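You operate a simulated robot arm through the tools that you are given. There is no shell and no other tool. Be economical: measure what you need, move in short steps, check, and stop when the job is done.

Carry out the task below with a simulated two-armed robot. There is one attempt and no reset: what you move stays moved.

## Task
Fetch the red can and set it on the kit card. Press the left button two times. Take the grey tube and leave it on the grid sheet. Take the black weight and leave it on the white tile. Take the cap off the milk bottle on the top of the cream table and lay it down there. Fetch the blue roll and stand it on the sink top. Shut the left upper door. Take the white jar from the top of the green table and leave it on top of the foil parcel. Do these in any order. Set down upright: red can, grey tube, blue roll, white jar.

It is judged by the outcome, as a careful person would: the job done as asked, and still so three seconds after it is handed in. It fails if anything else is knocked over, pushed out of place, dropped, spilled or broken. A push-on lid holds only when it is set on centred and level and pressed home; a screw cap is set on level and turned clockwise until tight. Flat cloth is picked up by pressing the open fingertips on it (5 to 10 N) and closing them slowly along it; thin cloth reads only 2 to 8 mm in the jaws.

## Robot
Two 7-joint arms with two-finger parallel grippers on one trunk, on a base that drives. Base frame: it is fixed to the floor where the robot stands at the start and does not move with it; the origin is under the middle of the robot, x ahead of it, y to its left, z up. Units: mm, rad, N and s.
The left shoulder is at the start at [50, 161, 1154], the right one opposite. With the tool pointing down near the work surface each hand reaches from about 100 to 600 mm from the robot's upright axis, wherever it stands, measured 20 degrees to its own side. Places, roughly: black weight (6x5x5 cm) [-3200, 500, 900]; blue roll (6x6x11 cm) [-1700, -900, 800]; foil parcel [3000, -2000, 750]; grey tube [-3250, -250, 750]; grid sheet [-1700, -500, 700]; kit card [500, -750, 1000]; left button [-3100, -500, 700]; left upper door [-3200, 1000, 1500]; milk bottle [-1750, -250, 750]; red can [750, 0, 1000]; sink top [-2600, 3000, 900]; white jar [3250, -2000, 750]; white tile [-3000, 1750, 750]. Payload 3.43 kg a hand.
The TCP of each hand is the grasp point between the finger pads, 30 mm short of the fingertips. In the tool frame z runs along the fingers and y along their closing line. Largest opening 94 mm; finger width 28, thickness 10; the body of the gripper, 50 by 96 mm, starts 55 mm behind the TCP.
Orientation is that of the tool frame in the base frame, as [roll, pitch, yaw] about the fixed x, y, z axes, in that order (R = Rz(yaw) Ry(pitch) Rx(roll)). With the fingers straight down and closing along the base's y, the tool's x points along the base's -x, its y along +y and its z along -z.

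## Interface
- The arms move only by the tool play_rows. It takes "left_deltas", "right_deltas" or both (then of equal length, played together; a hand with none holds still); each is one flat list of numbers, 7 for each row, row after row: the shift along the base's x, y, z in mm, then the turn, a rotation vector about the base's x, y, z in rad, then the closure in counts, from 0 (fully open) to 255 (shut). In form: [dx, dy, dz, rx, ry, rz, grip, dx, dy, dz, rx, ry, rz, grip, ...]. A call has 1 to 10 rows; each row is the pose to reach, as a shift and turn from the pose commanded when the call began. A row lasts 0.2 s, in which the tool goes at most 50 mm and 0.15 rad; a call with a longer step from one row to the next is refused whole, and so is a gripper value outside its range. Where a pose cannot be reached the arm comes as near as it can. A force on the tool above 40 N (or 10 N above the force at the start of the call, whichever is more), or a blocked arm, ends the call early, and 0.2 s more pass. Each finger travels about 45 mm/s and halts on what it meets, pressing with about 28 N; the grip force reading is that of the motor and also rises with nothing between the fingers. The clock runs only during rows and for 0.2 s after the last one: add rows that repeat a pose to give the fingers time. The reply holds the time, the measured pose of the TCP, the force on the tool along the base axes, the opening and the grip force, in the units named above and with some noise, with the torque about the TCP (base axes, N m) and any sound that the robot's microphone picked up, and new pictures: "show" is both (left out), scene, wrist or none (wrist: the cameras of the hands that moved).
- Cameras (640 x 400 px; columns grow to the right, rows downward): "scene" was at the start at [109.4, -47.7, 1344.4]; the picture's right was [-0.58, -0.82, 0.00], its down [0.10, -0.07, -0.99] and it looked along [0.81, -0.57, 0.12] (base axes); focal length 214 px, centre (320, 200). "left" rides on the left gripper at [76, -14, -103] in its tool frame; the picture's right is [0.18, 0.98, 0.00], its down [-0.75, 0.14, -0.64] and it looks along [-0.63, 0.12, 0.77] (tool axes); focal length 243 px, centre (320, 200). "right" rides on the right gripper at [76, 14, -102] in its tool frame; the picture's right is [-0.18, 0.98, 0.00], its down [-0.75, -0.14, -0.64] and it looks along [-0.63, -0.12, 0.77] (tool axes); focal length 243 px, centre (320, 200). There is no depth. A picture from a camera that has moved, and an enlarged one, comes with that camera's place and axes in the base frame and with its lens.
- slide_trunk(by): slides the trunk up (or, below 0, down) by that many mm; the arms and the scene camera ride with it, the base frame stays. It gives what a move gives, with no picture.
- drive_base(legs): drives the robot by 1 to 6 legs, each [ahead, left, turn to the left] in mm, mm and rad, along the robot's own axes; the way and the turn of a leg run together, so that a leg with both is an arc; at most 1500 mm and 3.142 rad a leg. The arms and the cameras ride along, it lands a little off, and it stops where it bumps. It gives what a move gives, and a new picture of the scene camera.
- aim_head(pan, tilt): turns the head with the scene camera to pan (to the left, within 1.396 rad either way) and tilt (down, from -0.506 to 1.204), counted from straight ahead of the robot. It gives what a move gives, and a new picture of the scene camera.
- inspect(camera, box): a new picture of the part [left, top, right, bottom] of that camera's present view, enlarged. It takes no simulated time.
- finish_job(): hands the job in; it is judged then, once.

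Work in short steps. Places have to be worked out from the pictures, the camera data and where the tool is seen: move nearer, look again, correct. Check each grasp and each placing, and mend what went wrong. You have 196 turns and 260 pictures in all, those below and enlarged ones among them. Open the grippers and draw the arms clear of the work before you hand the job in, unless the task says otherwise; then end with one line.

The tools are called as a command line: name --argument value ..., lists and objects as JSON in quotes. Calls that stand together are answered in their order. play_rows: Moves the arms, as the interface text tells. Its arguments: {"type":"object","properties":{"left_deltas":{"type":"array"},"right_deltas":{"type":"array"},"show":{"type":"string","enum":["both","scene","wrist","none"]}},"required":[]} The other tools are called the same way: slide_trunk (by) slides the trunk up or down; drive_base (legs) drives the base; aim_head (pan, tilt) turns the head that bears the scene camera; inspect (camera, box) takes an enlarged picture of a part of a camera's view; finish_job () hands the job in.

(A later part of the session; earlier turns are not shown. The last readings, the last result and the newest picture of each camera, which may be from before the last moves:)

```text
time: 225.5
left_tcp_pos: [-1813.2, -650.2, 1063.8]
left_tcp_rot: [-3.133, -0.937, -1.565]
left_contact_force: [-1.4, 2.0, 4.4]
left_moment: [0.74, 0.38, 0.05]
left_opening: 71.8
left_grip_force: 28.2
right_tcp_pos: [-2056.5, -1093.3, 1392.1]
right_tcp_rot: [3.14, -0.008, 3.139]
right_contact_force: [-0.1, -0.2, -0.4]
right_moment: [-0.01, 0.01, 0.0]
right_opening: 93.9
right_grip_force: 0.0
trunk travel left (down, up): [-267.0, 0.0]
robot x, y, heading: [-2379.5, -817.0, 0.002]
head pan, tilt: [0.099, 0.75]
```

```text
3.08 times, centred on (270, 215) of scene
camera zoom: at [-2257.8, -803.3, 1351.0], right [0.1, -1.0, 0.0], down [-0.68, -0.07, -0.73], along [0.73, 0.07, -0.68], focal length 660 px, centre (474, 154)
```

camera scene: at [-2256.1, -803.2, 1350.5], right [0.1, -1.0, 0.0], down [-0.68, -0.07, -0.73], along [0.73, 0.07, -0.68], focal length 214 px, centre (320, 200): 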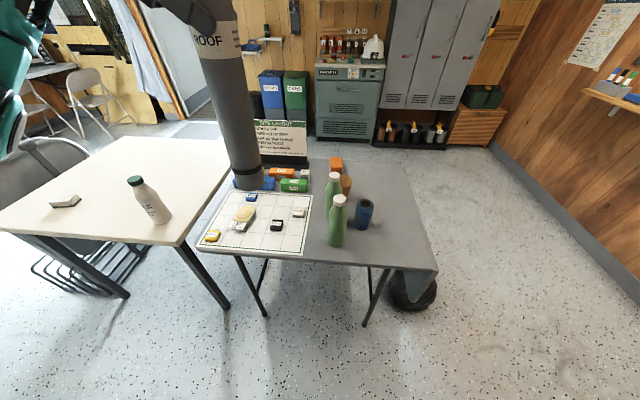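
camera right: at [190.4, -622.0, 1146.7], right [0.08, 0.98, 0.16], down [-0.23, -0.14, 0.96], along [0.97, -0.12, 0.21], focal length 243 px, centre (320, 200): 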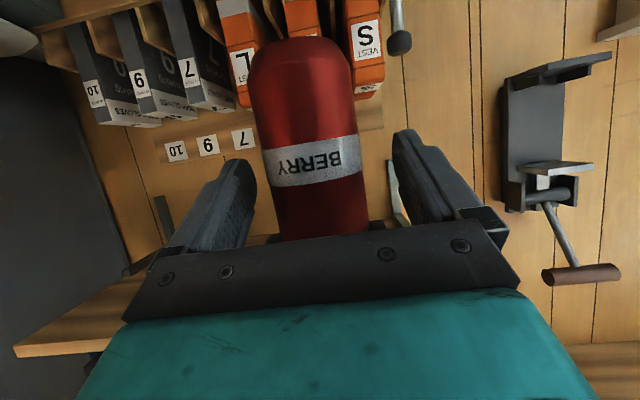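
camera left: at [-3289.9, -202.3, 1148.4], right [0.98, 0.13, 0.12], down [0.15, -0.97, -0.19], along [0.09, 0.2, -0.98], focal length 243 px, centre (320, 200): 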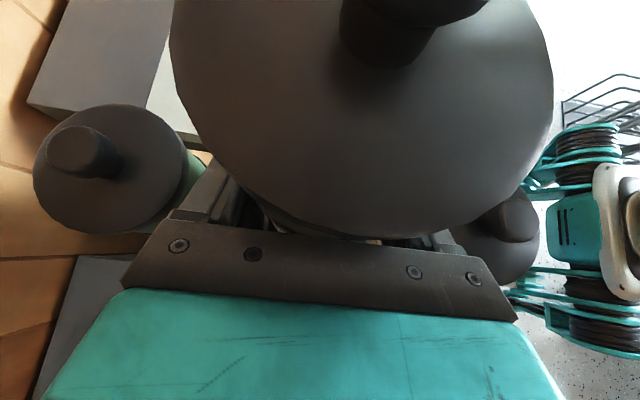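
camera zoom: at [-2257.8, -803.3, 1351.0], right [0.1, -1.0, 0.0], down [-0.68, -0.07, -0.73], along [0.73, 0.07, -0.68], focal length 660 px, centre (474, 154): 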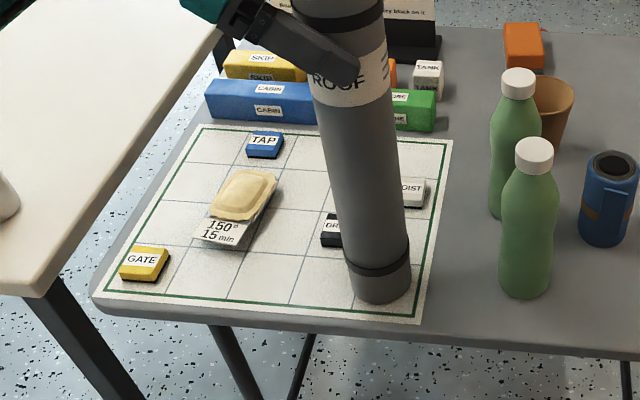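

The tube rests on the sheet, clear of the tags. I open and withdraw along the tool axis.

play_rows --left_deltas '[0, 0, -1, 0, 0, 0, 120, 0, 0, -1, 0, 0, 0, 80, 0, 0, -1, 0, 0, 0, 40, 0, 0, -1, 0, 0, 0, 0, 0, 0, -1, 0, 0, 0, 0, 0, 24, 18, 0, 0, 0, 0, 0, 56, 42, 0, 0, 0, 0, 0, 88, 66, 0, 0, 0, 0, 0, 120, 90, 0, 0, 0, 0, 0, 150, 115, 0, 0, 0, 0]' --show "scene"

```text
time: 227.7
left_tcp_pos: [-1815.4, -499.0, 1178.7]
left_tcp_rot: [-3.141, -0.933, -1.562]
left_contact_force: [0.2, 0.3, -0.2]
left_moment: [0.0, 0.01, 0.03]
left_opening: 94.1
left_grip_force: 0.1
right_tcp_pos: [-2055.6, -1092.9, 1391.5]
right_tcp_rot: [3.139, -0.009, 3.138]
right_contact_force: [0.0, -0.7, -0.1]
right_moment: [-0.02, -0.03, 0.02]
right_opening: 94.1
right_grip_force: 0.0
trunk travel left (down, up): [-267.0, 0.0]
robot x, y, heading: [-2377.4, -810.4, -0.008]
head pan, tilt: [0.099, 0.75]
camera scene: at [-2257.2, -803.4, 1350.6], right [0.1, -1.0, 0.0], down [-0.68, -0.07, -0.73], along [0.73, 0.07, -0.68], focal length 214 px, centre (320, 200)
```

scene: 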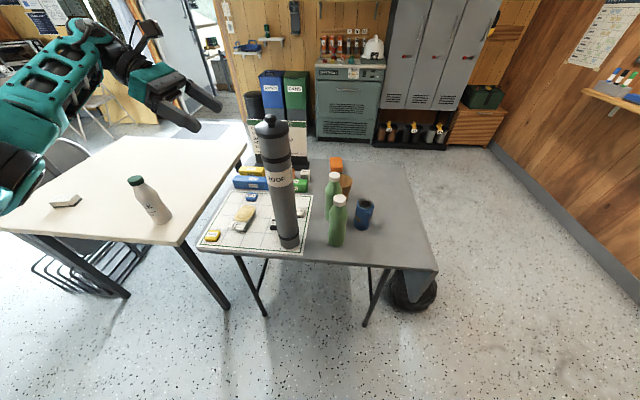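

The grey tube stands on the grid sheet. Next is the milk bottle cap, with the left hand holding the bottle and the right taking the cap. I drive to the cream table.

drive_base --legs '[[0, 750, 0], [100, 0, 0]]'

slide_trunk --by -150

aim_head --pan -0.15 --tilt 0.75

```text
time: 235.5
left_tcp_pos: [-1723.0, 270.2, 1177.9]
left_tcp_rot: [3.14, -0.934, -1.547]
left_contact_force: [0.7, 0.3, 0.1]
left_moment: [-0.03, -0.01, -0.02]
left_opening: 94.1
left_grip_force: 0.0
right_tcp_pos: [-1954.8, -326.8, 1391.6]
right_tcp_rot: [3.14, -0.01, -3.131]
right_contact_force: [-0.1, -0.3, 0.5]
right_moment: [0.01, 0.04, 0.02]
right_opening: 94.2
right_grip_force: 0.0
trunk travel left (down, up): [-267.0, 0.0]
robot x, y, heading: [-2281.3, -51.3, 0.014]
head pan, tilt: [0.099, 0.75]
camera scene: at [-2161.0, -39.2, 1350.5], right [0.11, -0.99, 0.0], down [-0.68, -0.08, -0.73], along [0.73, 0.08, -0.68], focal length 214 px, centre (320, 200)
```

scene: 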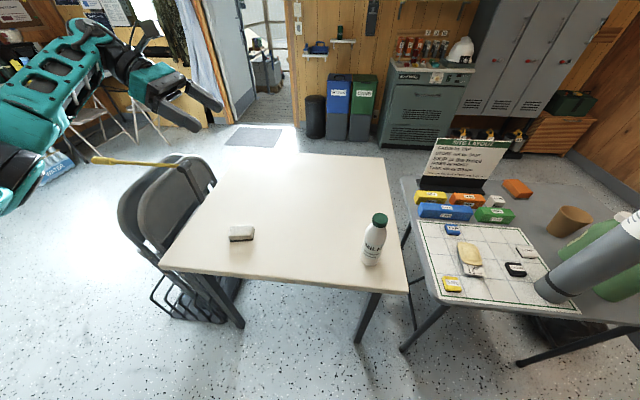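

```text
time: 237.3
left_tcp_pos: [-1723.8, 270.8, 1027.8]
left_tcp_rot: [-3.14, -0.932, -1.548]
left_contact_force: [-0.2, 0.5, -1.3]
left_moment: [0.04, -0.02, 0.03]
left_opening: 94.0
left_grip_force: 0.0
right_tcp_pos: [-1957.0, -326.7, 1242.2]
right_tcp_rot: [3.14, -0.009, -3.131]
right_contact_force: [0.2, 0.5, -0.1]
right_moment: [0.01, 0.02, -0.02]
right_opening: 94.1
right_grip_force: 0.0
trunk travel left (down, up): [-117.0, 150.0]
robot x, y, heading: [-2283.5, -49.3, 0.017]
head pan, tilt: [0.099, 0.75]
```

```text
time: 238.0
left_tcp_pos: [-1722.9, 269.6, 1027.2]
left_tcp_rot: [-3.14, -0.933, -1.549]
left_contact_force: [-0.3, 0.2, -0.5]
left_moment: [0.0, 0.01, -0.01]
left_opening: 94.1
left_grip_force: 0.0
right_tcp_pos: [-1956.4, -326.9, 1242.2]
right_tcp_rot: [3.139, -0.009, -3.132]
right_contact_force: [-0.2, -0.7, 0.5]
right_moment: [-0.01, 0.01, 0.0]
right_opening: 94.0
right_grip_force: 0.0
trunk travel left (down, up): [-117.0, 150.0]
robot x, y, heading: [-2283.5, -51.0, 0.014]
head pan, tilt: [-0.15, 0.75]
camera scene: at [-2162.1, -59.8, 1200.6], right [-0.14, -0.99, 0.0], down [-0.68, 0.09, -0.73], along [0.72, -0.1, -0.68], focal length 214 px, centre (320, 200)
```

scene: 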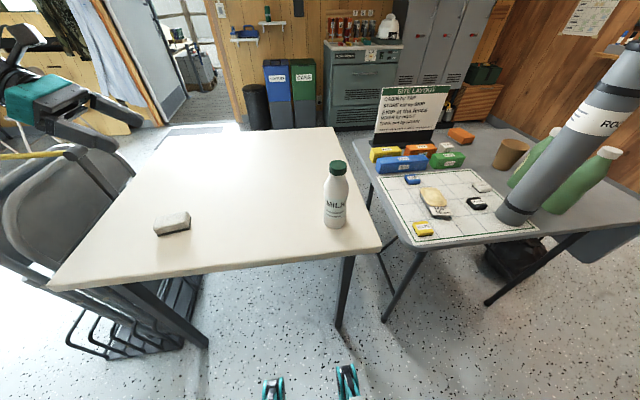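

The bottle is at about [-1745,-160], cap top at about 910. I bring the right hand above to refine, and tilt the left hand more horizontal.

play_rows --right_deltas '[30, 20, -10, 0, 0, 0, 0, 60, 40, -20, 0, 0, 0, 0, 90, 60, -40, 0, 0, 0, 0, 120, 80, -60, 0, 0, 0, 0, 150, 110, -80, 0, 0, 0, 0, 175, 135, -100, 0, 0, 0, 0, 195, 160, -120, 0, 0, 0, 0, 195, 166, -140, 0, 0, 0, 0]' --left_deltas '[0, 0, 0, -0.06, 0, 0, 0, 0, 0, 0, -0.12, 0, 0, 0, 0, 0, 0, -0.18, 0, 0, 0, 0, 0, 0, -0.24, 0, 0, 0, 0, 0, 0, -0.3, 0, 0, 0, 0, 0, 0, -0.36, 0, 0, 0, 0, 0, 0, -0.42, 0, 0, 0, 0, 0, 0, -0.45, 0, 0, 0]'

```text
time: 239.8
left_tcp_pos: [-1724.8, 270.2, 1028.9]
left_tcp_rot: [3.098, -1.384, -1.507]
left_contact_force: [-0.5, 0.7, 0.6]
left_moment: [-0.01, 0.0, 0.05]
left_opening: 94.1
left_grip_force: 0.0
right_tcp_pos: [-1802.1, -213.4, 1092.6]
right_tcp_rot: [3.138, -0.004, -3.13]
right_contact_force: [-0.5, -0.5, 0.5]
right_moment: [0.01, -0.01, 0.02]
right_opening: 93.9
right_grip_force: 0.0
right hand out of reach, approached as far as the arm can: row 5, 6, 7, 8
trunk travel left (down, up): [-117.0, 150.0]
robot x, y, heading: [-2283.2, -50.2, 0.014]
head pan, tilt: [-0.15, 0.75]
camera scene: at [-2163.0, -59.9, 1200.8], right [-0.14, -0.99, 0.0], down [-0.67, 0.09, -0.73], along [0.73, -0.1, -0.68], focal length 214 px, centre (320, 200)
camera right: at [-1876.5, -198.9, 1198.3], right [0.17, 0.98, 0.0], down [0.76, -0.14, 0.64], along [0.63, -0.11, -0.77], focal length 243 px, centre (320, 200)
camera left: at [-1711.8, 355.4, 1122.7], right [-0.98, -0.06, 0.19], down [-0.16, 0.77, -0.62], along [-0.11, -0.64, -0.76], focal length 243 px, centre (320, 200)
```

scene: 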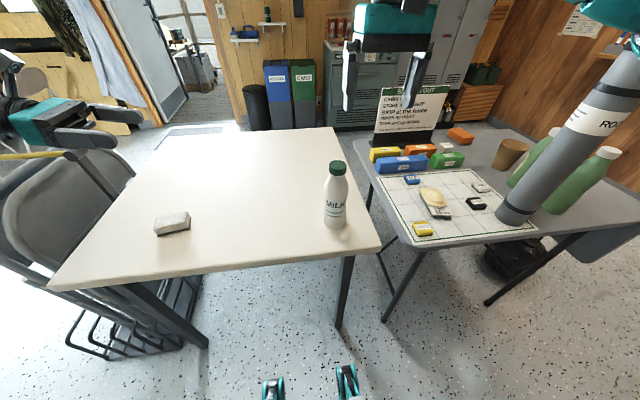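
right: 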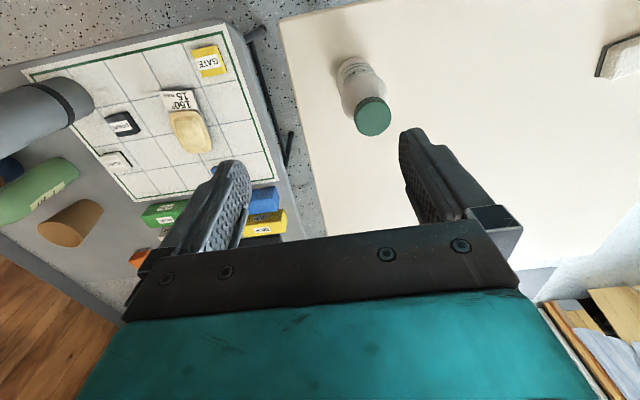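
left: 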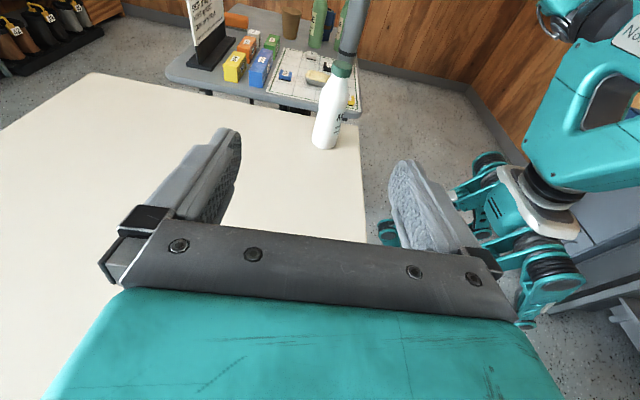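

Triangulated between the two wrist cameras, the cap top is at [-1764,-156,921]. I shift the base 60 left and 50 ahead so both arms can reach.

drive_base --legs '[[50, 60, 0]]'

play_rows --left_deltas '[-15, -40, -20, 0, 0, 0, 0, -35, -80, -40, 0, 0, 0, 0, -55, -115, -65, 0, 0, 0, 0, -75, -145, -95, 0, 0, 0, 0, -88, -170, -130, 0, 0, 0, 0, -95, -195, -165, 0, 0, 0, 0, -95, -215, -195, 0, 0, 0, 0, -95, -225, -205, 0, 0, 0, 0]'

```text
time: 241.0
left_tcp_pos: [-1673.6, 329.9, 1028.9]
left_tcp_rot: [3.09, -1.383, -1.498]
left_contact_force: [-0.2, 0.5, 0.3]
left_moment: [-0.03, -0.01, -0.01]
left_opening: 94.0
left_grip_force: 0.0
right_tcp_pos: [-1751.3, -152.7, 1092.9]
right_tcp_rot: [3.138, -0.008, -3.133]
right_contact_force: [-0.4, 0.3, 1.1]
right_moment: [-0.02, 0.02, -0.03]
right_opening: 94.2
right_grip_force: 0.1
trunk travel left (down, up): [-117.0, 150.0]
robot x, y, heading: [-2236.3, 6.9, 0.009]
head pan, tilt: [-0.15, 0.75]
camera scene: at [-2113.1, 0.1, 1200.6], right [-0.14, -0.99, 0.0], down [-0.68, 0.09, -0.73], along [0.72, -0.1, -0.68], focal length 214 px, centre (320, 200)
```

scene: 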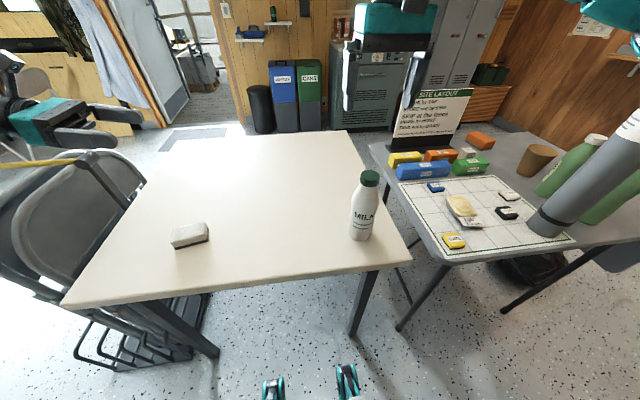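

```text
time: 242.8
left_tcp_pos: [-1772.0, 101.4, 822.9]
left_tcp_rot: [3.091, -1.384, -1.497]
left_contact_force: [0.0, -0.3, 0.0]
left_moment: [-0.02, -0.01, 0.0]
left_opening: 94.0
left_grip_force: 0.1
right_tcp_pos: [-1752.6, -153.6, 1094.5]
right_tcp_rot: [3.138, -0.008, -3.132]
right_contact_force: [0.3, 0.4, -0.6]
right_moment: [0.0, 0.03, -0.01]
right_opening: 93.9
right_grip_force: 0.0
trunk travel left (down, up): [-117.0, 150.0]
robot x, y, heading: [-2235.5, 7.0, 0.014]
head pan, tilt: [-0.15, 0.75]
camera scene: at [-2113.4, -0.3, 1200.6], right [-0.14, -0.99, 0.0], down [-0.68, 0.09, -0.73], along [0.72, -0.1, -0.68], focal length 214 px, centre (320, 200)
camera left: at [-1757.6, 188.1, 917.0], right [-0.98, -0.06, 0.19], down [-0.16, 0.77, -0.62], along [-0.11, -0.64, -0.76], focal length 243 px, centre (320, 200)
```

scene: 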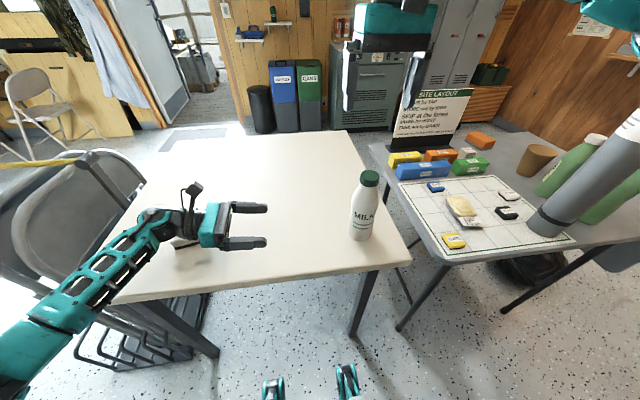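
left: 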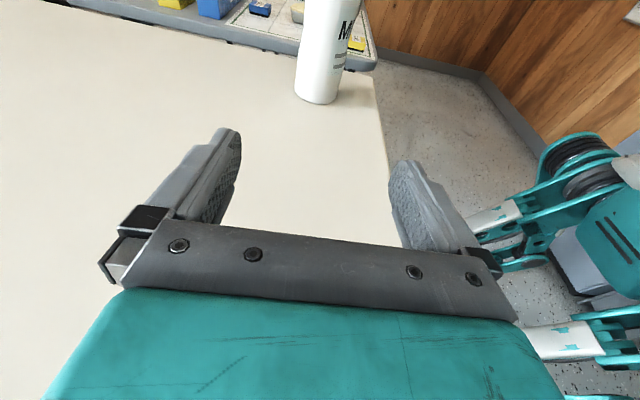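

The bottle is in line at x≈-1765. I advance the left hand to it.

play_rows --left_deltas '[2, -45, -2, 0, 0, 0, 0, 3, -90, -4, 0, 0, 0, 0, 4, -135, -6, 0, 0, 0, 0, 5, -175, -7, 0, 0, 0, 0, 6, -210, -8, 0, 0, 0, 0, 7, -235, -8, 0, 0, 0, 0, 7, -250, -8, 0, 0, 0, 0]'

```text
time: 244.4
left_tcp_pos: [-1761.6, -147.6, 814.5]
left_tcp_rot: [3.093, -1.382, -1.502]
left_contact_force: [0.0, -0.2, 0.4]
left_moment: [-0.02, -0.03, -0.01]
left_opening: 94.2
left_grip_force: 0.1
right_tcp_pos: [-1752.9, -153.6, 1093.9]
right_tcp_rot: [3.137, -0.008, -3.132]
right_contact_force: [-0.4, 0.5, 0.9]
right_moment: [0.02, 0.01, 0.0]
right_opening: 94.1
right_grip_force: 0.1
trunk travel left (down, up): [-117.0, 150.0]
robot x, y, heading: [-2233.8, 5.6, 0.009]
head pan, tilt: [-0.15, 0.75]
camera scene: at [-2113.4, -0.3, 1200.6], right [-0.14, -0.99, 0.0], down [-0.68, 0.09, -0.73], along [0.72, -0.1, -0.68], focal length 214 px, centre (320, 200)
camera left: at [-1749.5, -61.6, 908.9], right [-0.98, -0.06, 0.19], down [-0.16, 0.77, -0.62], along [-0.11, -0.64, -0.76], focal length 243 px, centre (320, 200)
```

scene: 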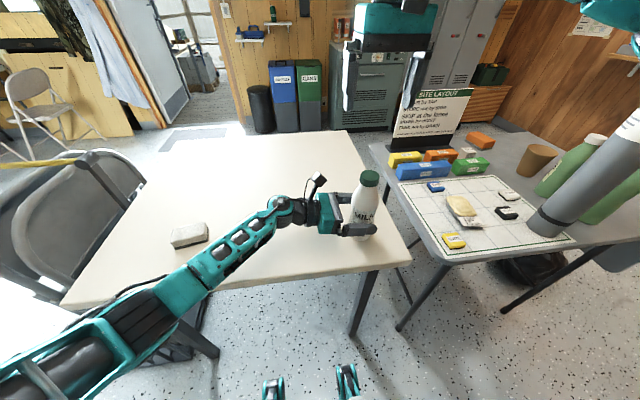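
left: 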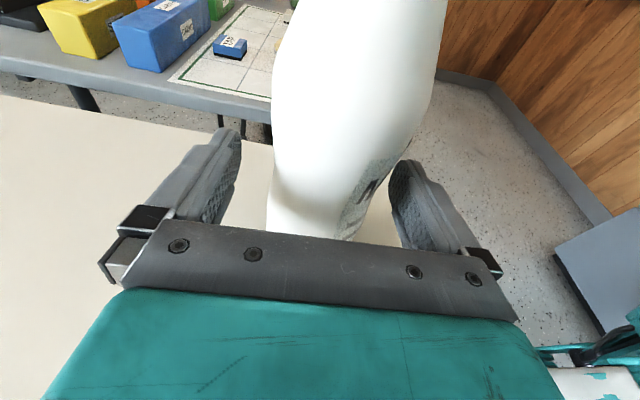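

The bottle is between the fingers, so I close the left hand on it.

play_rows --left_deltas '[0, 0, 0, 0, 0, 0, 40, 0, 0, 0, 0, 0, 0, 80, 0, 0, 0, 0, 0, 0, 120, 0, 0, 0, 0, 0, 0, 140, 0, 0, 0, 0, 0, 0, 140]' --show "none"

inspect --camera "right" --box '[160, 0, 480, 200]'

```text
time: 245.6
left_tcp_pos: [-1762.3, -146.7, 815.6]
left_tcp_rot: [3.093, -1.384, -1.5]
left_contact_force: [-0.8, -1.2, 1.3]
left_moment: [-0.12, -0.04, -0.01]
left_opening: 61.6
left_grip_force: 27.9
right_tcp_pos: [-1752.8, -153.8, 1092.4]
right_tcp_rot: [3.137, -0.007, -3.133]
right_contact_force: [0.0, 1.0, 0.3]
right_moment: [0.01, 0.01, 0.02]
right_opening: 94.0
right_grip_force: 0.1
trunk travel left (down, up): [-117.0, 150.0]
robot x, y, heading: [-2232.5, 7.4, 0.014]
head pan, tilt: [-0.15, 0.75]
```

```text
2.00 times, centred on (320, 100) of right
camera zoom: at [-1827.2, -139.7, 1198.2], right [0.18, 0.98, 0.0], down [0.76, -0.14, 0.64], along [0.63, -0.11, -0.77], focal length 485 px, centre (320, 400)
```

zoom: 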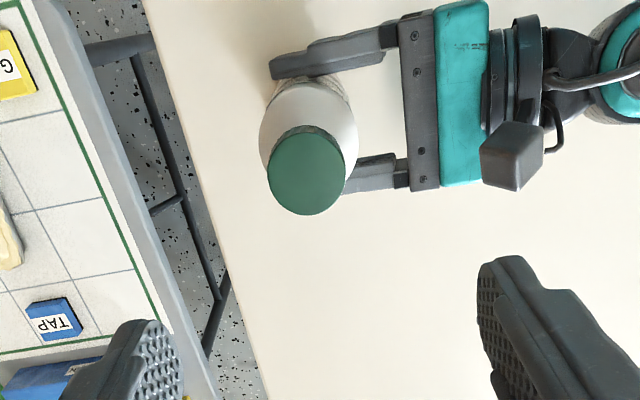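

The cap is at [-1759,-159], about 41 mm across. I pre-rotate the right hand clockwise and go above the cap.

play_rows --right_deltas '[-2, -2, -8, 0, 0, -0.14, 0, -4, -4, -16, 0, 0, -0.28, 0, -6, -5, -24, 0, 0, -0.42, 0, -6, -5, -32, 0, 0, -0.56, 0, -6, -5, -40, 0, 0, -0.7, 0, -6, -5, -48, 0, 0, -0.84, 30, -6, -5, -56, 0, 0, -0.98, 40, -6, -5, -64, 0, 0, -1.12, 50, -6, -5, -72, 0, 0, -1.26, 50, -6, -5, -80, 0, 0, -1.4, 50]'

```text
time: 247.8
left_tcp_pos: [-1763.0, -146.4, 814.9]
left_tcp_rot: [3.094, -1.384, -1.503]
left_contact_force: [-0.6, 0.7, 2.5]
left_moment: [0.03, -0.08, 0.0]
left_opening: 61.3
left_grip_force: 27.4
right_tcp_pos: [-1757.9, -159.0, 1012.4]
right_tcp_rot: [3.137, -0.007, 1.746]
right_contact_force: [0.1, 0.1, -0.2]
right_moment: [0.01, 0.02, -0.03]
right_opening: 75.5
right_grip_force: 0.0
trunk travel left (down, up): [-117.0, 150.0]
robot x, y, heading: [-2235.1, 10.5, 0.013]
head pan, tilt: [-0.15, 0.75]
camera scene: at [-2113.7, -0.1, 1200.7], right [-0.14, -0.99, 0.0], down [-0.68, 0.09, -0.73], along [0.72, -0.1, -0.68], focal length 214 px, centre (320, 200)
camera right: at [-1757.1, -82.0, 1117.9], right [1.0, -0.01, 0.0], down [-0.01, -0.77, 0.64], along [0.0, -0.64, -0.77], focal length 243 px, centre (320, 200)
```

scene: 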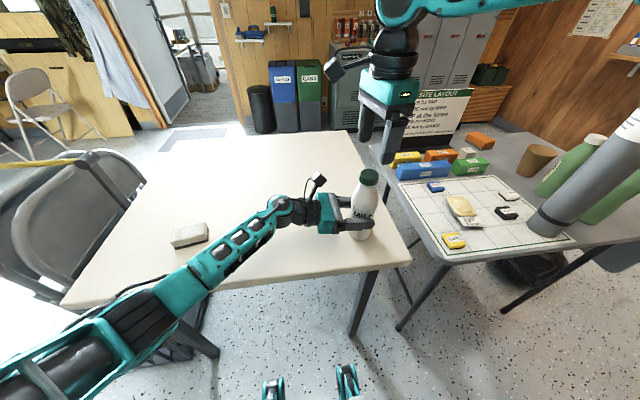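
right: 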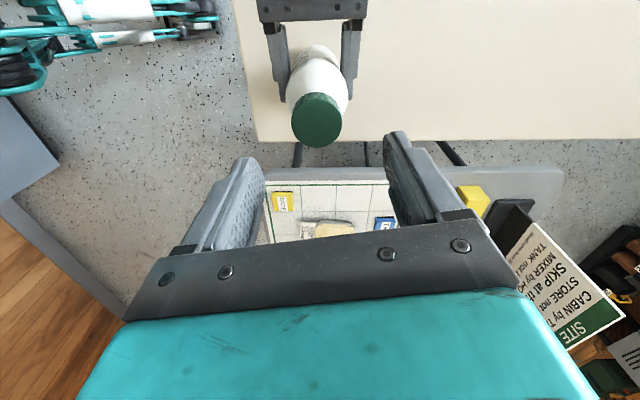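

The cap is centred under the hand. I descend around it.

play_rows --right_deltas '[-1, 0, -25, 0, 0, 0, 50, -1, 0, -50, 0, 0, 0, 50, -1, 0, -68, 0, 0, 0, 50, -1, 0, -78, 0, 0, 0, 50, -1, 0, -78, 0, 0, 0, 50]'

```text
time: 249.0
left_tcp_pos: [-1763.4, -146.8, 815.0]
left_tcp_rot: [3.094, -1.385, -1.502]
left_contact_force: [-0.3, 0.3, 2.8]
left_moment: [0.02, -0.12, 0.05]
left_opening: 61.1
left_grip_force: 28.0
right_tcp_pos: [-1759.1, -158.1, 934.0]
right_tcp_rot: [3.137, -0.008, 1.75]
right_contact_force: [0.3, 0.3, -0.3]
right_moment: [0.0, 0.0, 0.0]
right_opening: 75.4
right_grip_force: 0.0
trunk travel left (down, up): [-117.0, 150.0]
robot x, y, heading: [-2236.9, 9.6, 0.014]
head pan, tilt: [-0.15, 0.75]
camera scene: at [-2113.7, -0.1, 1200.6], right [-0.14, -0.99, 0.0], down [-0.68, 0.09, -0.73], along [0.72, -0.1, -0.68], focal length 214 px, centre (320, 200)
camera right: at [-1758.5, -80.7, 1039.2], right [1.0, -0.01, 0.0], down [-0.01, -0.77, 0.64], along [0.0, -0.64, -0.77], focal length 243 px, centre (320, 200)
```

scene: 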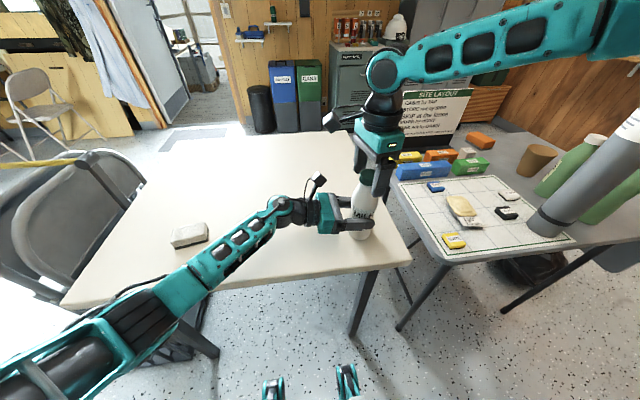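
right: 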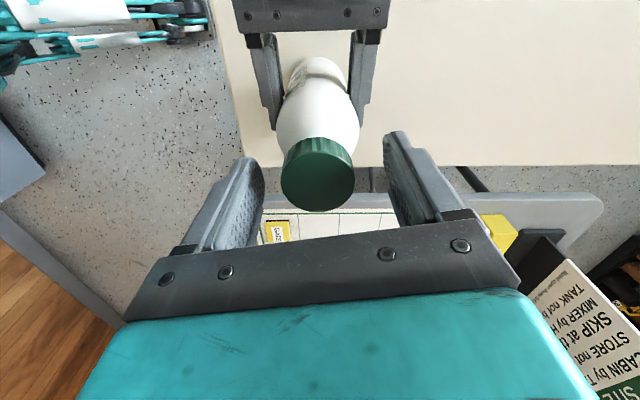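

The cap lies between the fingers. I close, then turn counter-clockwise.

play_rows --right_deltas '[0, 0, -3, 0, 0, 0, 90, 0, 0, -3, 0, 0, 0, 130, 0, 0, -3, 0, 0, 0, 170, 0, 0, -3, 0, 0, 0, 190, 0, 0, -3, 0, 0, 0, 190]' --show "none"

play_rows --right_deltas '[0, 0, 0, 0, 0, 0.14, 190, 0, 0, 0, 0, 0, 0.28, 190, 0, 0, 0, 0, 0, 0.42, 190, 0, 0, 0, 0, 0, 0.56, 190, 0, 0, 0, 0, 0, 0.7, 190, 0, 0, 0, 0, 0, 0.84, 190, 0, 0, 0, 0, 0, 0.98, 190, 0, 0, 0, 0, 0, 1.12, 190, 0, 0, 0, 0, 0, 1.26, 190, 0, 0, 0, 0, 0, 1.4, 190]'

```text
time: 250.2
left_tcp_pos: [-1763.0, -145.9, 815.9]
left_tcp_rot: [3.089, -1.384, -1.495]
left_contact_force: [4.9, -0.2, 1.6]
left_moment: [-0.11, 0.64, -0.02]
left_opening: 61.2
left_grip_force: 27.9
right_tcp_pos: [-1760.0, -158.0, 931.2]
right_tcp_rot: [3.138, -0.007, 1.752]
right_contact_force: [-6.8, -1.0, -0.1]
right_moment: [0.01, 0.13, 0.03]
right_opening: 38.6
right_grip_force: 27.5
trunk travel left (down, up): [-117.0, 150.0]
robot x, y, heading: [-2231.5, 6.5, 0.008]
head pan, tilt: [-0.15, 0.75]
```

```text
time: 252.4
left_tcp_pos: [-1762.0, -147.1, 815.7]
left_tcp_rot: [3.093, -1.383, -1.5]
left_contact_force: [8.7, 0.3, 2.9]
left_moment: [0.14, 0.3, 0.17]
left_opening: 61.2
left_grip_force: 27.7
right_tcp_pos: [-1758.6, -157.7, 931.9]
right_tcp_rot: [3.135, -0.007, -3.128]
right_contact_force: [-6.8, 1.4, 0.8]
right_moment: [0.11, 0.26, 0.02]
right_opening: 38.2
right_grip_force: 28.3
trunk travel left (down, up): [-117.0, 150.0]
robot x, y, heading: [-2235.1, 7.9, 0.01]
head pan, tilt: [-0.15, 0.75]
camera scene: at [-2113.5, 0.0, 1200.7], right [-0.14, -0.99, 0.0], down [-0.68, 0.09, -0.73], along [0.72, -0.1, -0.68], focal length 214 px, centre (320, 200)
camera right: at [-1834.1, -144.7, 1037.5], right [0.17, 0.98, 0.0], down [0.76, -0.14, 0.64], along [0.63, -0.11, -0.77], focal length 243 px, centre (320, 200)
```

scene: 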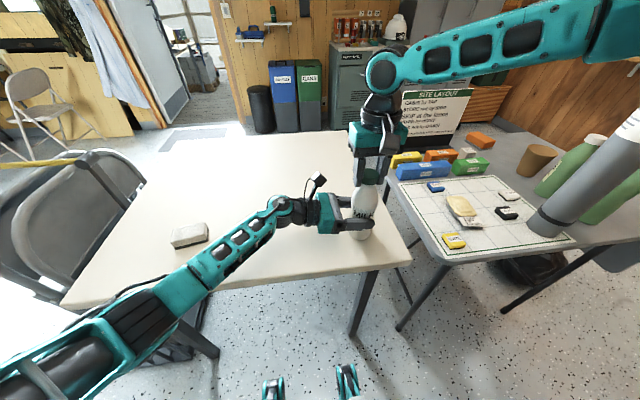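
right: 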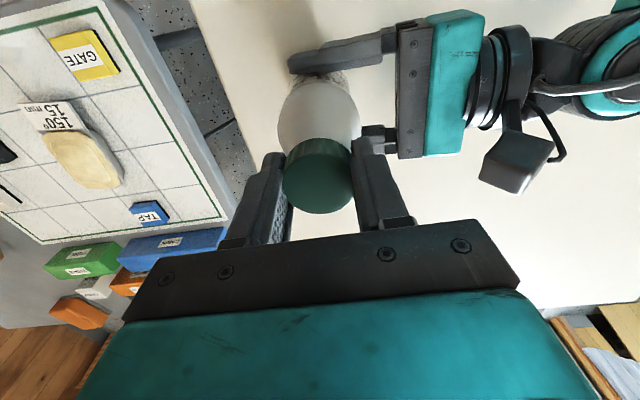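

It turned with little torque. I continue another 1.4 rad, then test-lift.

play_rows --right_deltas '[0, 0, 0, 0, 0, 0.14, 190, 0, 0, 0, 0, 0, 0.28, 190, 0, 0, 0, 0, 0, 0.42, 190, 0, 0, 0, 0, 0, 0.56, 190, 0, 0, 1, 0, 0, 0.7, 190, 0, 0, 1, 0, 0, 0.84, 190, 0, 0, 1, 0, 0, 0.98, 190, 0, 0, 1, 0, 0, 1.12, 190, 0, 0, 2, 0, 0, 1.26, 190, 0, 0, 2, 0, 0, 1.4, 190]' --show "none"

play_rows --right_deltas '[0, 0, 2, 0, 0, 0, 190, 0, 0, 4, 0, 0, 0, 190, 0, 0, 6, 0, 0, 0, 190]' --show "wrist"

```text
time: 254.6
left_tcp_pos: [-1762.2, -147.0, 815.4]
left_tcp_rot: [3.097, -1.384, -1.504]
left_contact_force: [7.2, -6.5, 3.1]
left_moment: [-0.01, 0.04, 0.08]
left_opening: 60.9
left_grip_force: 28.2
right_tcp_pos: [-1759.7, -159.8, 933.8]
right_tcp_rot: [3.136, -0.009, -1.729]
right_contact_force: [-4.8, 5.3, -0.4]
right_moment: [0.59, 0.36, -0.05]
right_opening: 38.4
right_grip_force: 27.9
trunk travel left (down, up): [-117.0, 150.0]
robot x, y, heading: [-2233.6, 8.3, 0.008]
head pan, tilt: [-0.15, 0.75]
```

```text
time: 255.4
left_tcp_pos: [-1762.2, -147.6, 818.2]
left_tcp_rot: [3.107, -1.391, -1.514]
left_contact_force: [-0.8, 0.7, 20.9]
left_moment: [-0.31, -0.11, -0.04]
left_opening: 60.3
left_grip_force: 28.2
right_tcp_pos: [-1760.2, -158.4, 938.5]
right_tcp_rot: [3.134, -0.012, -1.733]
right_contact_force: [0.1, -0.8, -24.6]
right_moment: [-0.07, 0.0, 0.04]
right_opening: 38.7
right_grip_force: 27.7
trunk travel left (down, up): [-117.0, 150.0]
robot x, y, heading: [-2237.7, 7.8, 0.011]
head pan, tilt: [-0.15, 0.75]
camera right: at [-1784.2, -230.5, 1043.8], right [-0.94, 0.34, 0.0], down [0.27, 0.73, 0.63], along [0.21, 0.6, -0.77], focal length 243 px, centre (320, 200)
```

right: 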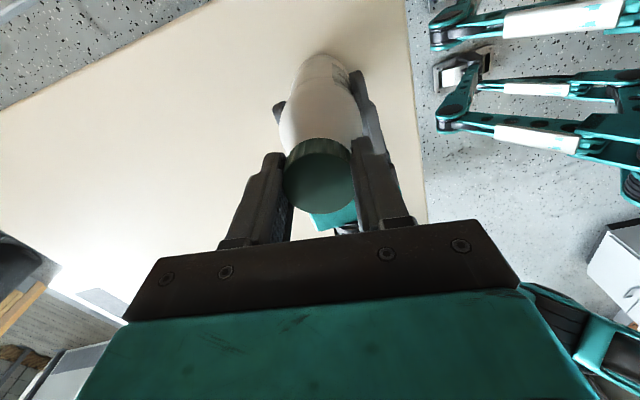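

It's still threaded, since it pulls at 24 N. I relax, then turn further.

play_rows --right_deltas '[0, 0, -4, 0, 0, 0.14, 190, 0, 0, -4, 0, 0, 0.28, 190, 0, 0, -4, 0, 0, 0.42, 190, 0, 0, -4, 0, 0, 0.56, 190, 0, 0, -4, 0, 0, 0.7, 190, 0, 0, -3, 0, 0, 0.84, 190, 0, 0, -3, 0, 0, 0.98, 190, 0, 0, -3, 0, 0, 1.12, 190, 0, 0, -3, 0, 0, 1.26, 190, 0, 0, -3, 0, 0, 1.4, 190]' --show "none"

play_rows --right_deltas '[0, 0, 2, 0, 0, 0, 190, 0, 0, 4, 0, 0, 0, 190, 0, 0, 6, 0, 0, 0, 190]' --show "wrist"

```text
time: 257.6
left_tcp_pos: [-1760.3, -146.9, 815.8]
left_tcp_rot: [3.092, -1.385, -1.498]
left_contact_force: [6.0, 0.3, 14.6]
left_moment: [-0.35, 0.14, 0.06]
left_opening: 60.2
left_grip_force: 27.8
right_tcp_pos: [-1759.8, -157.4, 936.8]
right_tcp_rot: [3.138, -0.008, -0.327]
right_contact_force: [-6.3, -0.6, -16.4]
right_moment: [0.13, 0.59, 0.0]
right_opening: 38.5
right_grip_force: 27.5
trunk travel left (down, up): [-117.0, 150.0]
robot x, y, heading: [-2234.6, 6.9, 0.013]
head pan, tilt: [-0.15, 0.75]
```

```text
time: 258.4
left_tcp_pos: [-1762.3, -146.8, 817.7]
left_tcp_rot: [3.094, -1.39, -1.503]
left_contact_force: [3.8, -1.0, 26.7]
left_moment: [-0.2, 0.25, 0.03]
left_opening: 60.2
left_grip_force: 27.9
right_tcp_pos: [-1758.9, -160.5, 941.0]
right_tcp_rot: [3.134, -0.004, -0.335]
right_contact_force: [-3.0, 0.8, -29.9]
right_moment: [0.06, 0.08, 0.01]
right_opening: 38.4
right_grip_force: 28.9
trunk travel left (down, up): [-117.0, 150.0]
robot x, y, heading: [-2235.8, 7.4, 0.009]
head pan, tilt: [-0.15, 0.75]
camera right: at [-1691.8, -196.4, 1045.5], right [-0.5, -0.87, 0.01], down [-0.67, 0.39, 0.64], along [-0.56, 0.31, -0.77], focal length 243 px, centre (320, 200)
```

right: 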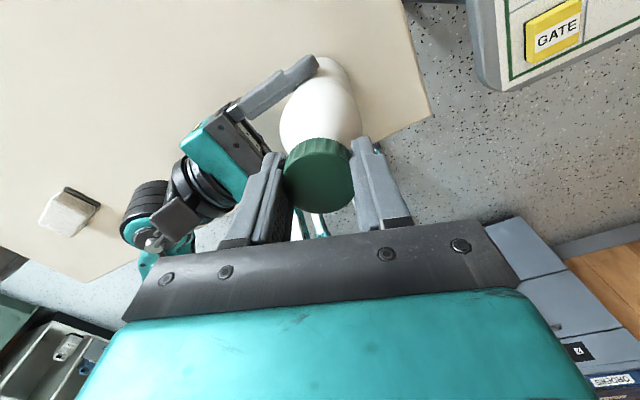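

I check whether the bottle itself turned.

inspect --camera "scene" --box '[300, 120, 440, 250]'

```text
3.08 times, centred on (370, 185) of scene
camera zoom: at [-2113.2, -0.3, 1200.6], right [-0.14, -0.99, 0.0], down [-0.68, 0.09, -0.73], along [0.72, -0.1, -0.68], focal length 660 px, centre (166, 246)
```

zoom: 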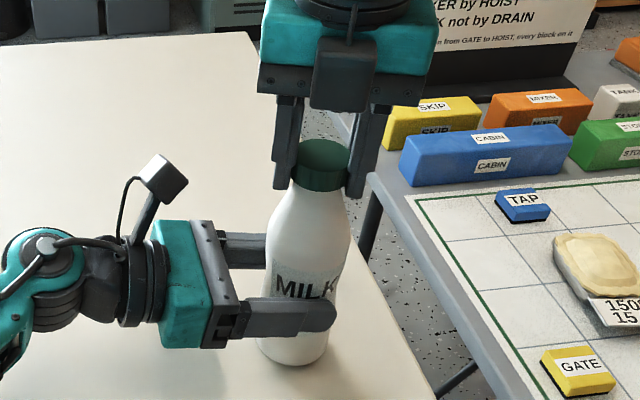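

The bottle held still, so the cap is unscrewing. I turn further.

play_rows --right_deltas '[0, 0, -3, 0, 0, 0.14, 190, 0, 0, -3, 0, 0, 0.28, 190, 0, 0, -3, 0, 0, 0.42, 190, 0, 0, -2, 0, 0, 0.56, 190, 0, 0, -2, 0, 0, 0.7, 190, 0, 0, -2, 0, 0, 0.84, 190, 0, 0, -2, 0, 0, 0.98, 190, 0, 0, -1, 0, 0, 1.12, 190, 0, 0, -1, 0, 0, 1.26, 190, 0, 0, -1, 0, 0, 1.4, 190]' --show "none"

play_rows --right_deltas '[0, 0, 2, 0, 0, 0, 190, 0, 0, 4, 0, 0, 0, 190, 0, 0, 6, 0, 0, 0, 190]' --show "wrist"

```text
time: 260.6
left_tcp_pos: [-1766.1, -147.0, 808.3]
left_tcp_rot: [3.1, -1.37, -1.519]
left_contact_force: [-22.7, 2.4, -24.0]
left_moment: [-0.34, -2.81, 0.06]
left_opening: 77.0
left_grip_force: 28.1
right_tcp_pos: [-1811.0, -121.6, 939.0]
right_tcp_rot: [3.115, -0.021, 1.057]
right_contact_force: [22.8, -2.4, 20.7]
right_moment: [-0.54, -1.12, 0.39]
right_opening: 39.1
right_grip_force: 27.7
right hand out of reach, approached as far as the arm can: row 9, 10
trunk travel left (down, up): [-117.0, 150.0]
robot x, y, heading: [-2235.9, 9.6, 0.008]
head pan, tilt: [-0.15, 0.75]
```

```text
time: 261.4
left_tcp_pos: [-1767.0, -148.9, 812.8]
left_tcp_rot: [3.116, -1.38, -1.539]
left_contact_force: [-29.0, -3.3, -14.4]
left_moment: [-0.08, -2.91, 0.3]
left_opening: 79.2
left_grip_force: 27.7
right_tcp_pos: [-1814.6, -121.4, 943.6]
right_tcp_rot: [3.123, -0.013, 1.064]
right_contact_force: [29.5, 3.4, 11.4]
right_moment: [0.1, -1.43, 0.62]
right_opening: 39.1
right_grip_force: 27.8
right hand out of reach, approached as far as the arm can: row 1, 2, 3
trunk travel left (down, up): [-117.0, 150.0]
robot x, y, heading: [-2234.1, 7.9, 0.011]
head pan, tilt: [-0.15, 0.75]
camera right: at [-1767.8, -61.2, 1048.3], right [0.77, -0.64, 0.02], down [-0.5, -0.59, 0.63], along [-0.39, -0.49, -0.78], focal length 243 px, centre (320, 200)
```

right: 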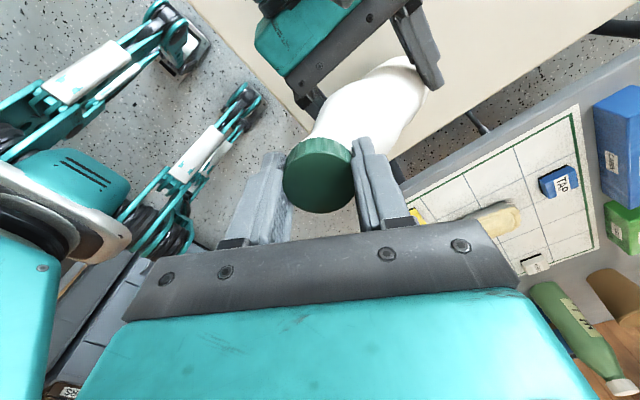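

The wrist limit dragged the bottle into a tilt. I bring the right hand back to centre, turning back a bit to restore the bottle upright.

play_rows --right_deltas '[9, -6, -1, 0, 0, -0.1, 190, 18, -12, -2, 0, 0, -0.2, 190, 27, -19, -3, 0, 0, -0.3, 190, 36, -25, -4, 0, 0, -0.4, 190, 45, -32, -5, 0, 0, -0.5, 190, 54, -38, -6, 0, 0, -0.6, 190, 54, -38, -7, 0, 0, -0.7, 190, 54, -38, -7, 0, 0, -0.7, 190]'

```text
time: 263.2
left_tcp_pos: [-1763.1, -147.9, 816.9]
left_tcp_rot: [3.099, -1.39, -1.512]
left_contact_force: [-8.1, -4.0, 11.3]
left_moment: [0.49, -0.34, -0.04]
left_opening: 60.8
left_grip_force: 28.1
right_tcp_pos: [-1766.3, -158.9, 931.7]
right_tcp_rot: [3.138, -0.003, 0.365]
right_contact_force: [5.5, 3.9, -3.1]
right_moment: [-0.05, 0.05, 0.0]
right_opening: 39.2
right_grip_force: 28.0
trunk travel left (down, up): [-117.0, 150.0]
robot x, y, heading: [-2234.3, 5.9, 0.009]
head pan, tilt: [-0.15, 0.75]
camera scene: at [-2114.1, 0.0, 1200.5], right [-0.14, -0.99, 0.0], down [-0.67, 0.09, -0.73], along [0.72, -0.1, -0.68], focal length 214 px, centre (320, 200)
camera right: at [-1689.9, -145.2, 1036.8], right [0.18, -0.98, 0.01], down [-0.76, -0.13, 0.64], along [-0.63, -0.12, -0.77], focal length 243 px, centre (320, 200)
```

scene: 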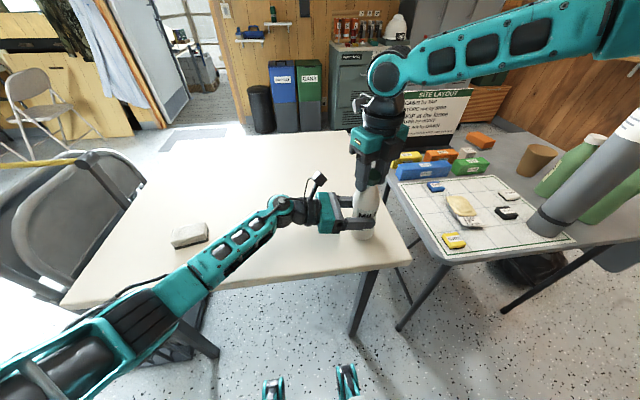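
right: 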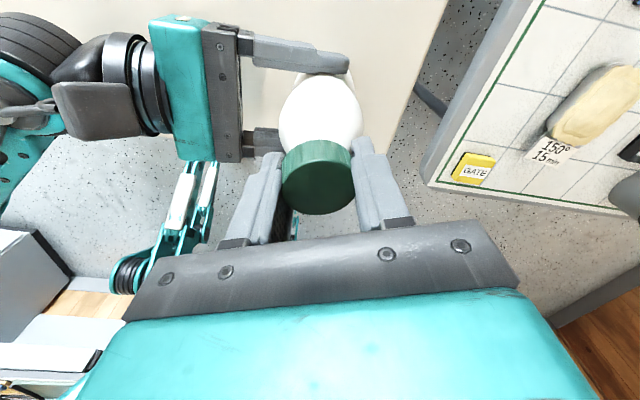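

The bottle is upright again. I test-lift the cap gently.

play_rows --right_deltas '[5, 0, 2, 0, 0, 0, 190, 5, 0, 5, 0, 0, 0, 190, 5, 0, 8, 0, 0, 0, 190]' --show "none"

```text
time: 264.0
left_tcp_pos: [-1760.6, -145.4, 818.8]
left_tcp_rot: [3.103, -1.39, -1.509]
left_contact_force: [7.4, -4.2, 15.8]
left_moment: [-0.39, 0.35, 0.0]
left_opening: 61.0
left_grip_force: 28.1
right_tcp_pos: [-1760.7, -159.3, 942.9]
right_tcp_rot: [3.136, -0.007, 0.366]
right_contact_force: [-4.9, -0.7, -2.2]
right_moment: [0.0, 0.04, 0.05]
right_opening: 38.7
right_grip_force: 28.6
trunk travel left (down, up): [-117.0, 150.0]
robot x, y, heading: [-2233.5, 10.4, 0.012]
head pan, tilt: [-0.15, 0.75]
```

It rose with almost no resistance, so it may be free. I lift further and look.

play_rows --right_deltas '[0, 0, 8, 0, 0, 0, 190, 0, 0, 20, 0, 0, 0, 190, 0, 0, 35, 0, 0, 0, 190]'

```text
time: 264.8
left_tcp_pos: [-1762.8, -146.4, 816.5]
left_tcp_rot: [3.104, -1.386, -1.513]
left_contact_force: [3.3, -0.4, 18.7]
left_moment: [0.12, -0.3, -0.05]
left_opening: 60.4
left_grip_force: 28.3
right_tcp_pos: [-1761.8, -157.3, 977.5]
right_tcp_rot: [3.137, -0.008, 0.367]
right_contact_force: [-0.3, 0.0, 0.8]
right_moment: [0.0, -0.01, -0.01]
right_opening: 38.6
right_grip_force: 27.6
trunk travel left (down, up): [-117.0, 150.0]
robot x, y, heading: [-2235.1, 7.7, 0.012]
head pan, tilt: [-0.15, 0.75]
camera scene: at [-2114.5, 0.1, 1200.8], right [-0.14, -0.99, 0.0], down [-0.67, 0.09, -0.73], along [0.73, -0.1, -0.68], focal length 214 px, centre (320, 200)
camera right: at [-1685.4, -143.4, 1083.3], right [0.18, -0.98, 0.0], down [-0.76, -0.14, 0.63], along [-0.62, -0.12, -0.77], focal length 243 px, centre (320, 200)
```

scene: 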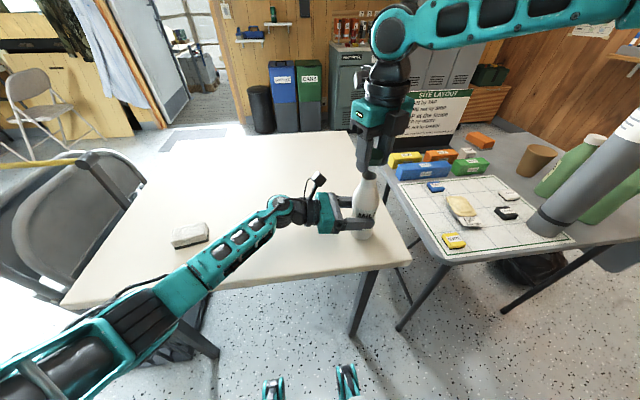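
right: 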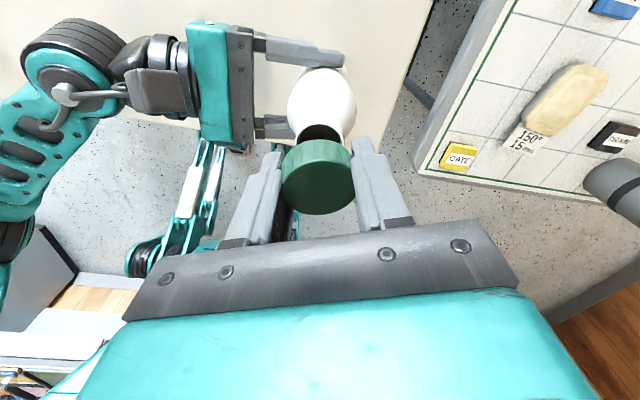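

The cap is off and in the right hand. I raise it, then release the bottle and draw the left hand back.

play_rows --right_deltas '[0, 0, 30, 0, 0, 0, 190, 0, 0, 60, 0, 0, 0, 190, 0, 0, 90, 0, 0, 0, 190, 0, 0, 90, 0, 0, 0, 190, 0, 0, 90, 0, 0, 0, 190, 0, 0, 90, 0, 0, 0, 190, 0, 0, 90, 0, 0, 0, 190, 0, 0, 90, 0, 0, 0, 190]' --left_deltas '[0, 0, 0, 0, 0, 0, 120, 0, 0, 0, 0, 0, 0, 80, 0, 0, 0, 0, 0, 0, 40, 0, 0, 0, 0, 0, 0, 0, 0, 0, 0, 0, 0, 0, 0, 0, 40, 5, 0, 0, 0, 0, 0, 85, 12, 0, 0, 0, 0, 0, 130, 20, 0, 0, 0, 0]'

```text
time: 266.6
left_tcp_pos: [-1762.6, -15.9, 833.3]
left_tcp_rot: [3.093, -1.384, -1.499]
left_contact_force: [-0.2, -0.4, -1.1]
left_moment: [0.03, 0.02, -0.01]
left_opening: 93.9
left_grip_force: 0.1
right_tcp_pos: [-1761.2, -159.0, 1067.5]
right_tcp_rot: [3.136, -0.007, 0.367]
right_contact_force: [0.2, -0.4, 1.1]
right_moment: [0.01, -0.02, 0.01]
right_opening: 38.7
right_grip_force: 28.7
trunk travel left (down, up): [-117.0, 150.0]
robot x, y, heading: [-2237.6, 8.4, 0.012]
head pan, tilt: [-0.15, 0.75]
camera scene: at [-2113.5, 0.0, 1200.6], right [-0.14, -0.99, 0.0], down [-0.68, 0.09, -0.73], along [0.72, -0.1, -0.68], focal length 214 px, centre (320, 200)
camera right: at [-1685.5, -144.5, 1172.9], right [0.18, -0.98, 0.0], down [-0.76, -0.14, 0.64], along [-0.62, -0.12, -0.77], focal length 243 px, centre (320, 200)
camera left: at [-1749.9, 69.4, 927.4], right [-0.98, -0.06, 0.19], down [-0.16, 0.77, -0.62], along [-0.11, -0.64, -0.76], focal length 243 px, centre (320, 200)
```

scene: 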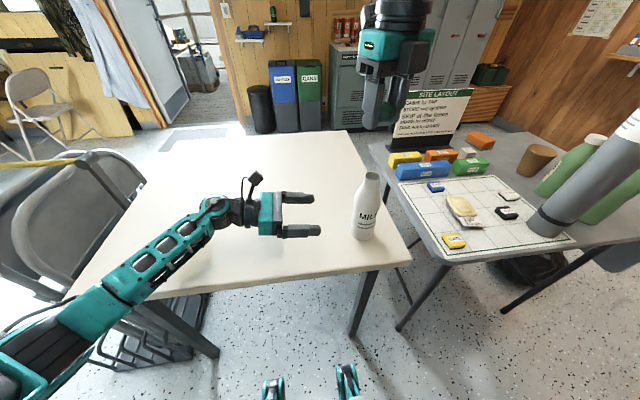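
right: 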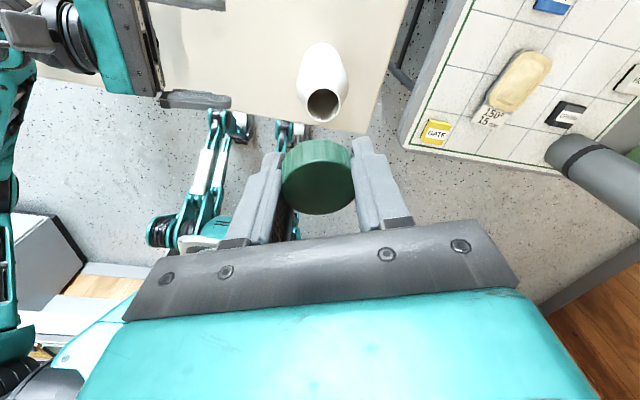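
left: 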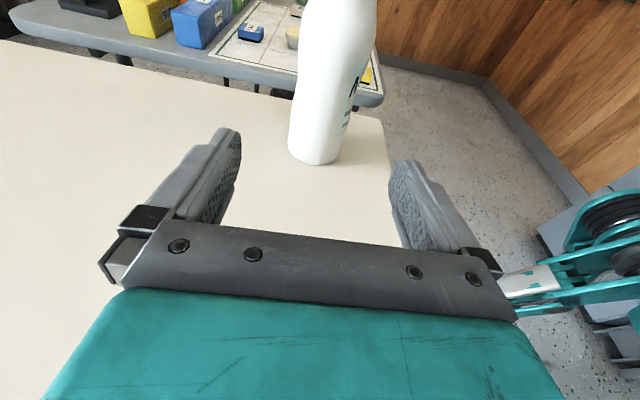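

The bottle stands open. I raise and untilt the left hand, then shift the base left for placing the cap.

play_rows --left_deltas '[0, 20, 30, 0, 0, 0, 0, 0, 45, 60, 0, 0, 0, 0, 0, 70, 95, 0.1, 0, 0, 0, 0, 95, 130, 0.24, 0, 0, 0, 0, 115, 165, 0.38, 0, 0, 0, -10, 130, 200, 0.52, 0, 0, 0, -30, 140, 230, 0.66, 0, 0, 0, -50, 150, 260, 0.8, 0, 0, 0, -70, 160, 280, 0.94, 0, 0, 0, -90, 170, 300, 1.08, 0, 0, 0]' --show "none"

drive_base --legs '[[60, 170, 0]]'

```text
time: 268.8
left_tcp_pos: [-1853.0, 156.0, 1135.3]
left_tcp_rot: [-3.125, -0.3, -1.558]
left_contact_force: [0.1, 0.6, -0.2]
left_moment: [0.01, -0.01, -0.02]
left_opening: 93.8
left_grip_force: 0.0
right_tcp_pos: [-1761.5, -159.1, 1067.8]
right_tcp_rot: [3.138, -0.008, 0.366]
right_contact_force: [-0.1, 0.5, -0.9]
right_moment: [-0.01, -0.01, 0.0]
right_opening: 38.5
right_grip_force: 27.9
trunk travel left (down, up): [-117.0, 150.0]
robot x, y, heading: [-2237.4, 6.8, 0.01]
head pan, tilt: [-0.15, 0.75]
```

```text
time: 271.0
left_tcp_pos: [-1793.5, 326.8, 1134.9]
left_tcp_rot: [-3.126, -0.303, -1.556]
left_contact_force: [-0.8, 0.3, 0.5]
left_moment: [-0.03, -0.02, 0.01]
left_opening: 93.8
left_grip_force: 0.0
right_tcp_pos: [-1702.1, 10.1, 1067.7]
right_tcp_rot: [3.135, -0.008, 0.366]
right_contact_force: [-0.4, 0.1, -0.6]
right_moment: [0.03, -0.01, 0.0]
right_opening: 38.5
right_grip_force: 27.9
trunk travel left (down, up): [-117.0, 150.0]
robot x, y, heading: [-2176.9, 178.2, 0.008]
head pan, tilt: [-0.15, 0.75]
camera scene: at [-2055.2, 171.3, 1200.6], right [-0.14, -0.99, 0.0], down [-0.68, 0.1, -0.73], along [0.72, -0.1, -0.68], focal length 214 px, centre (320, 200)
```

scene: 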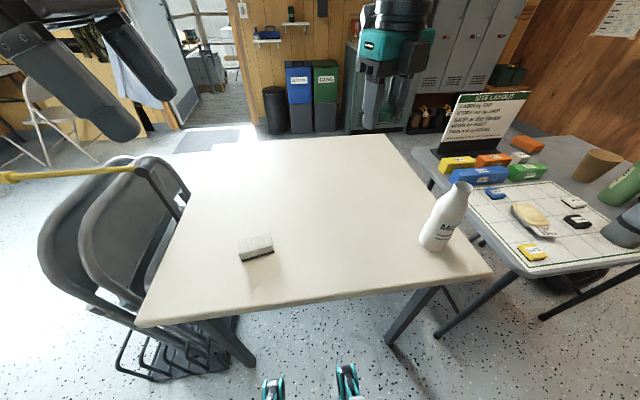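

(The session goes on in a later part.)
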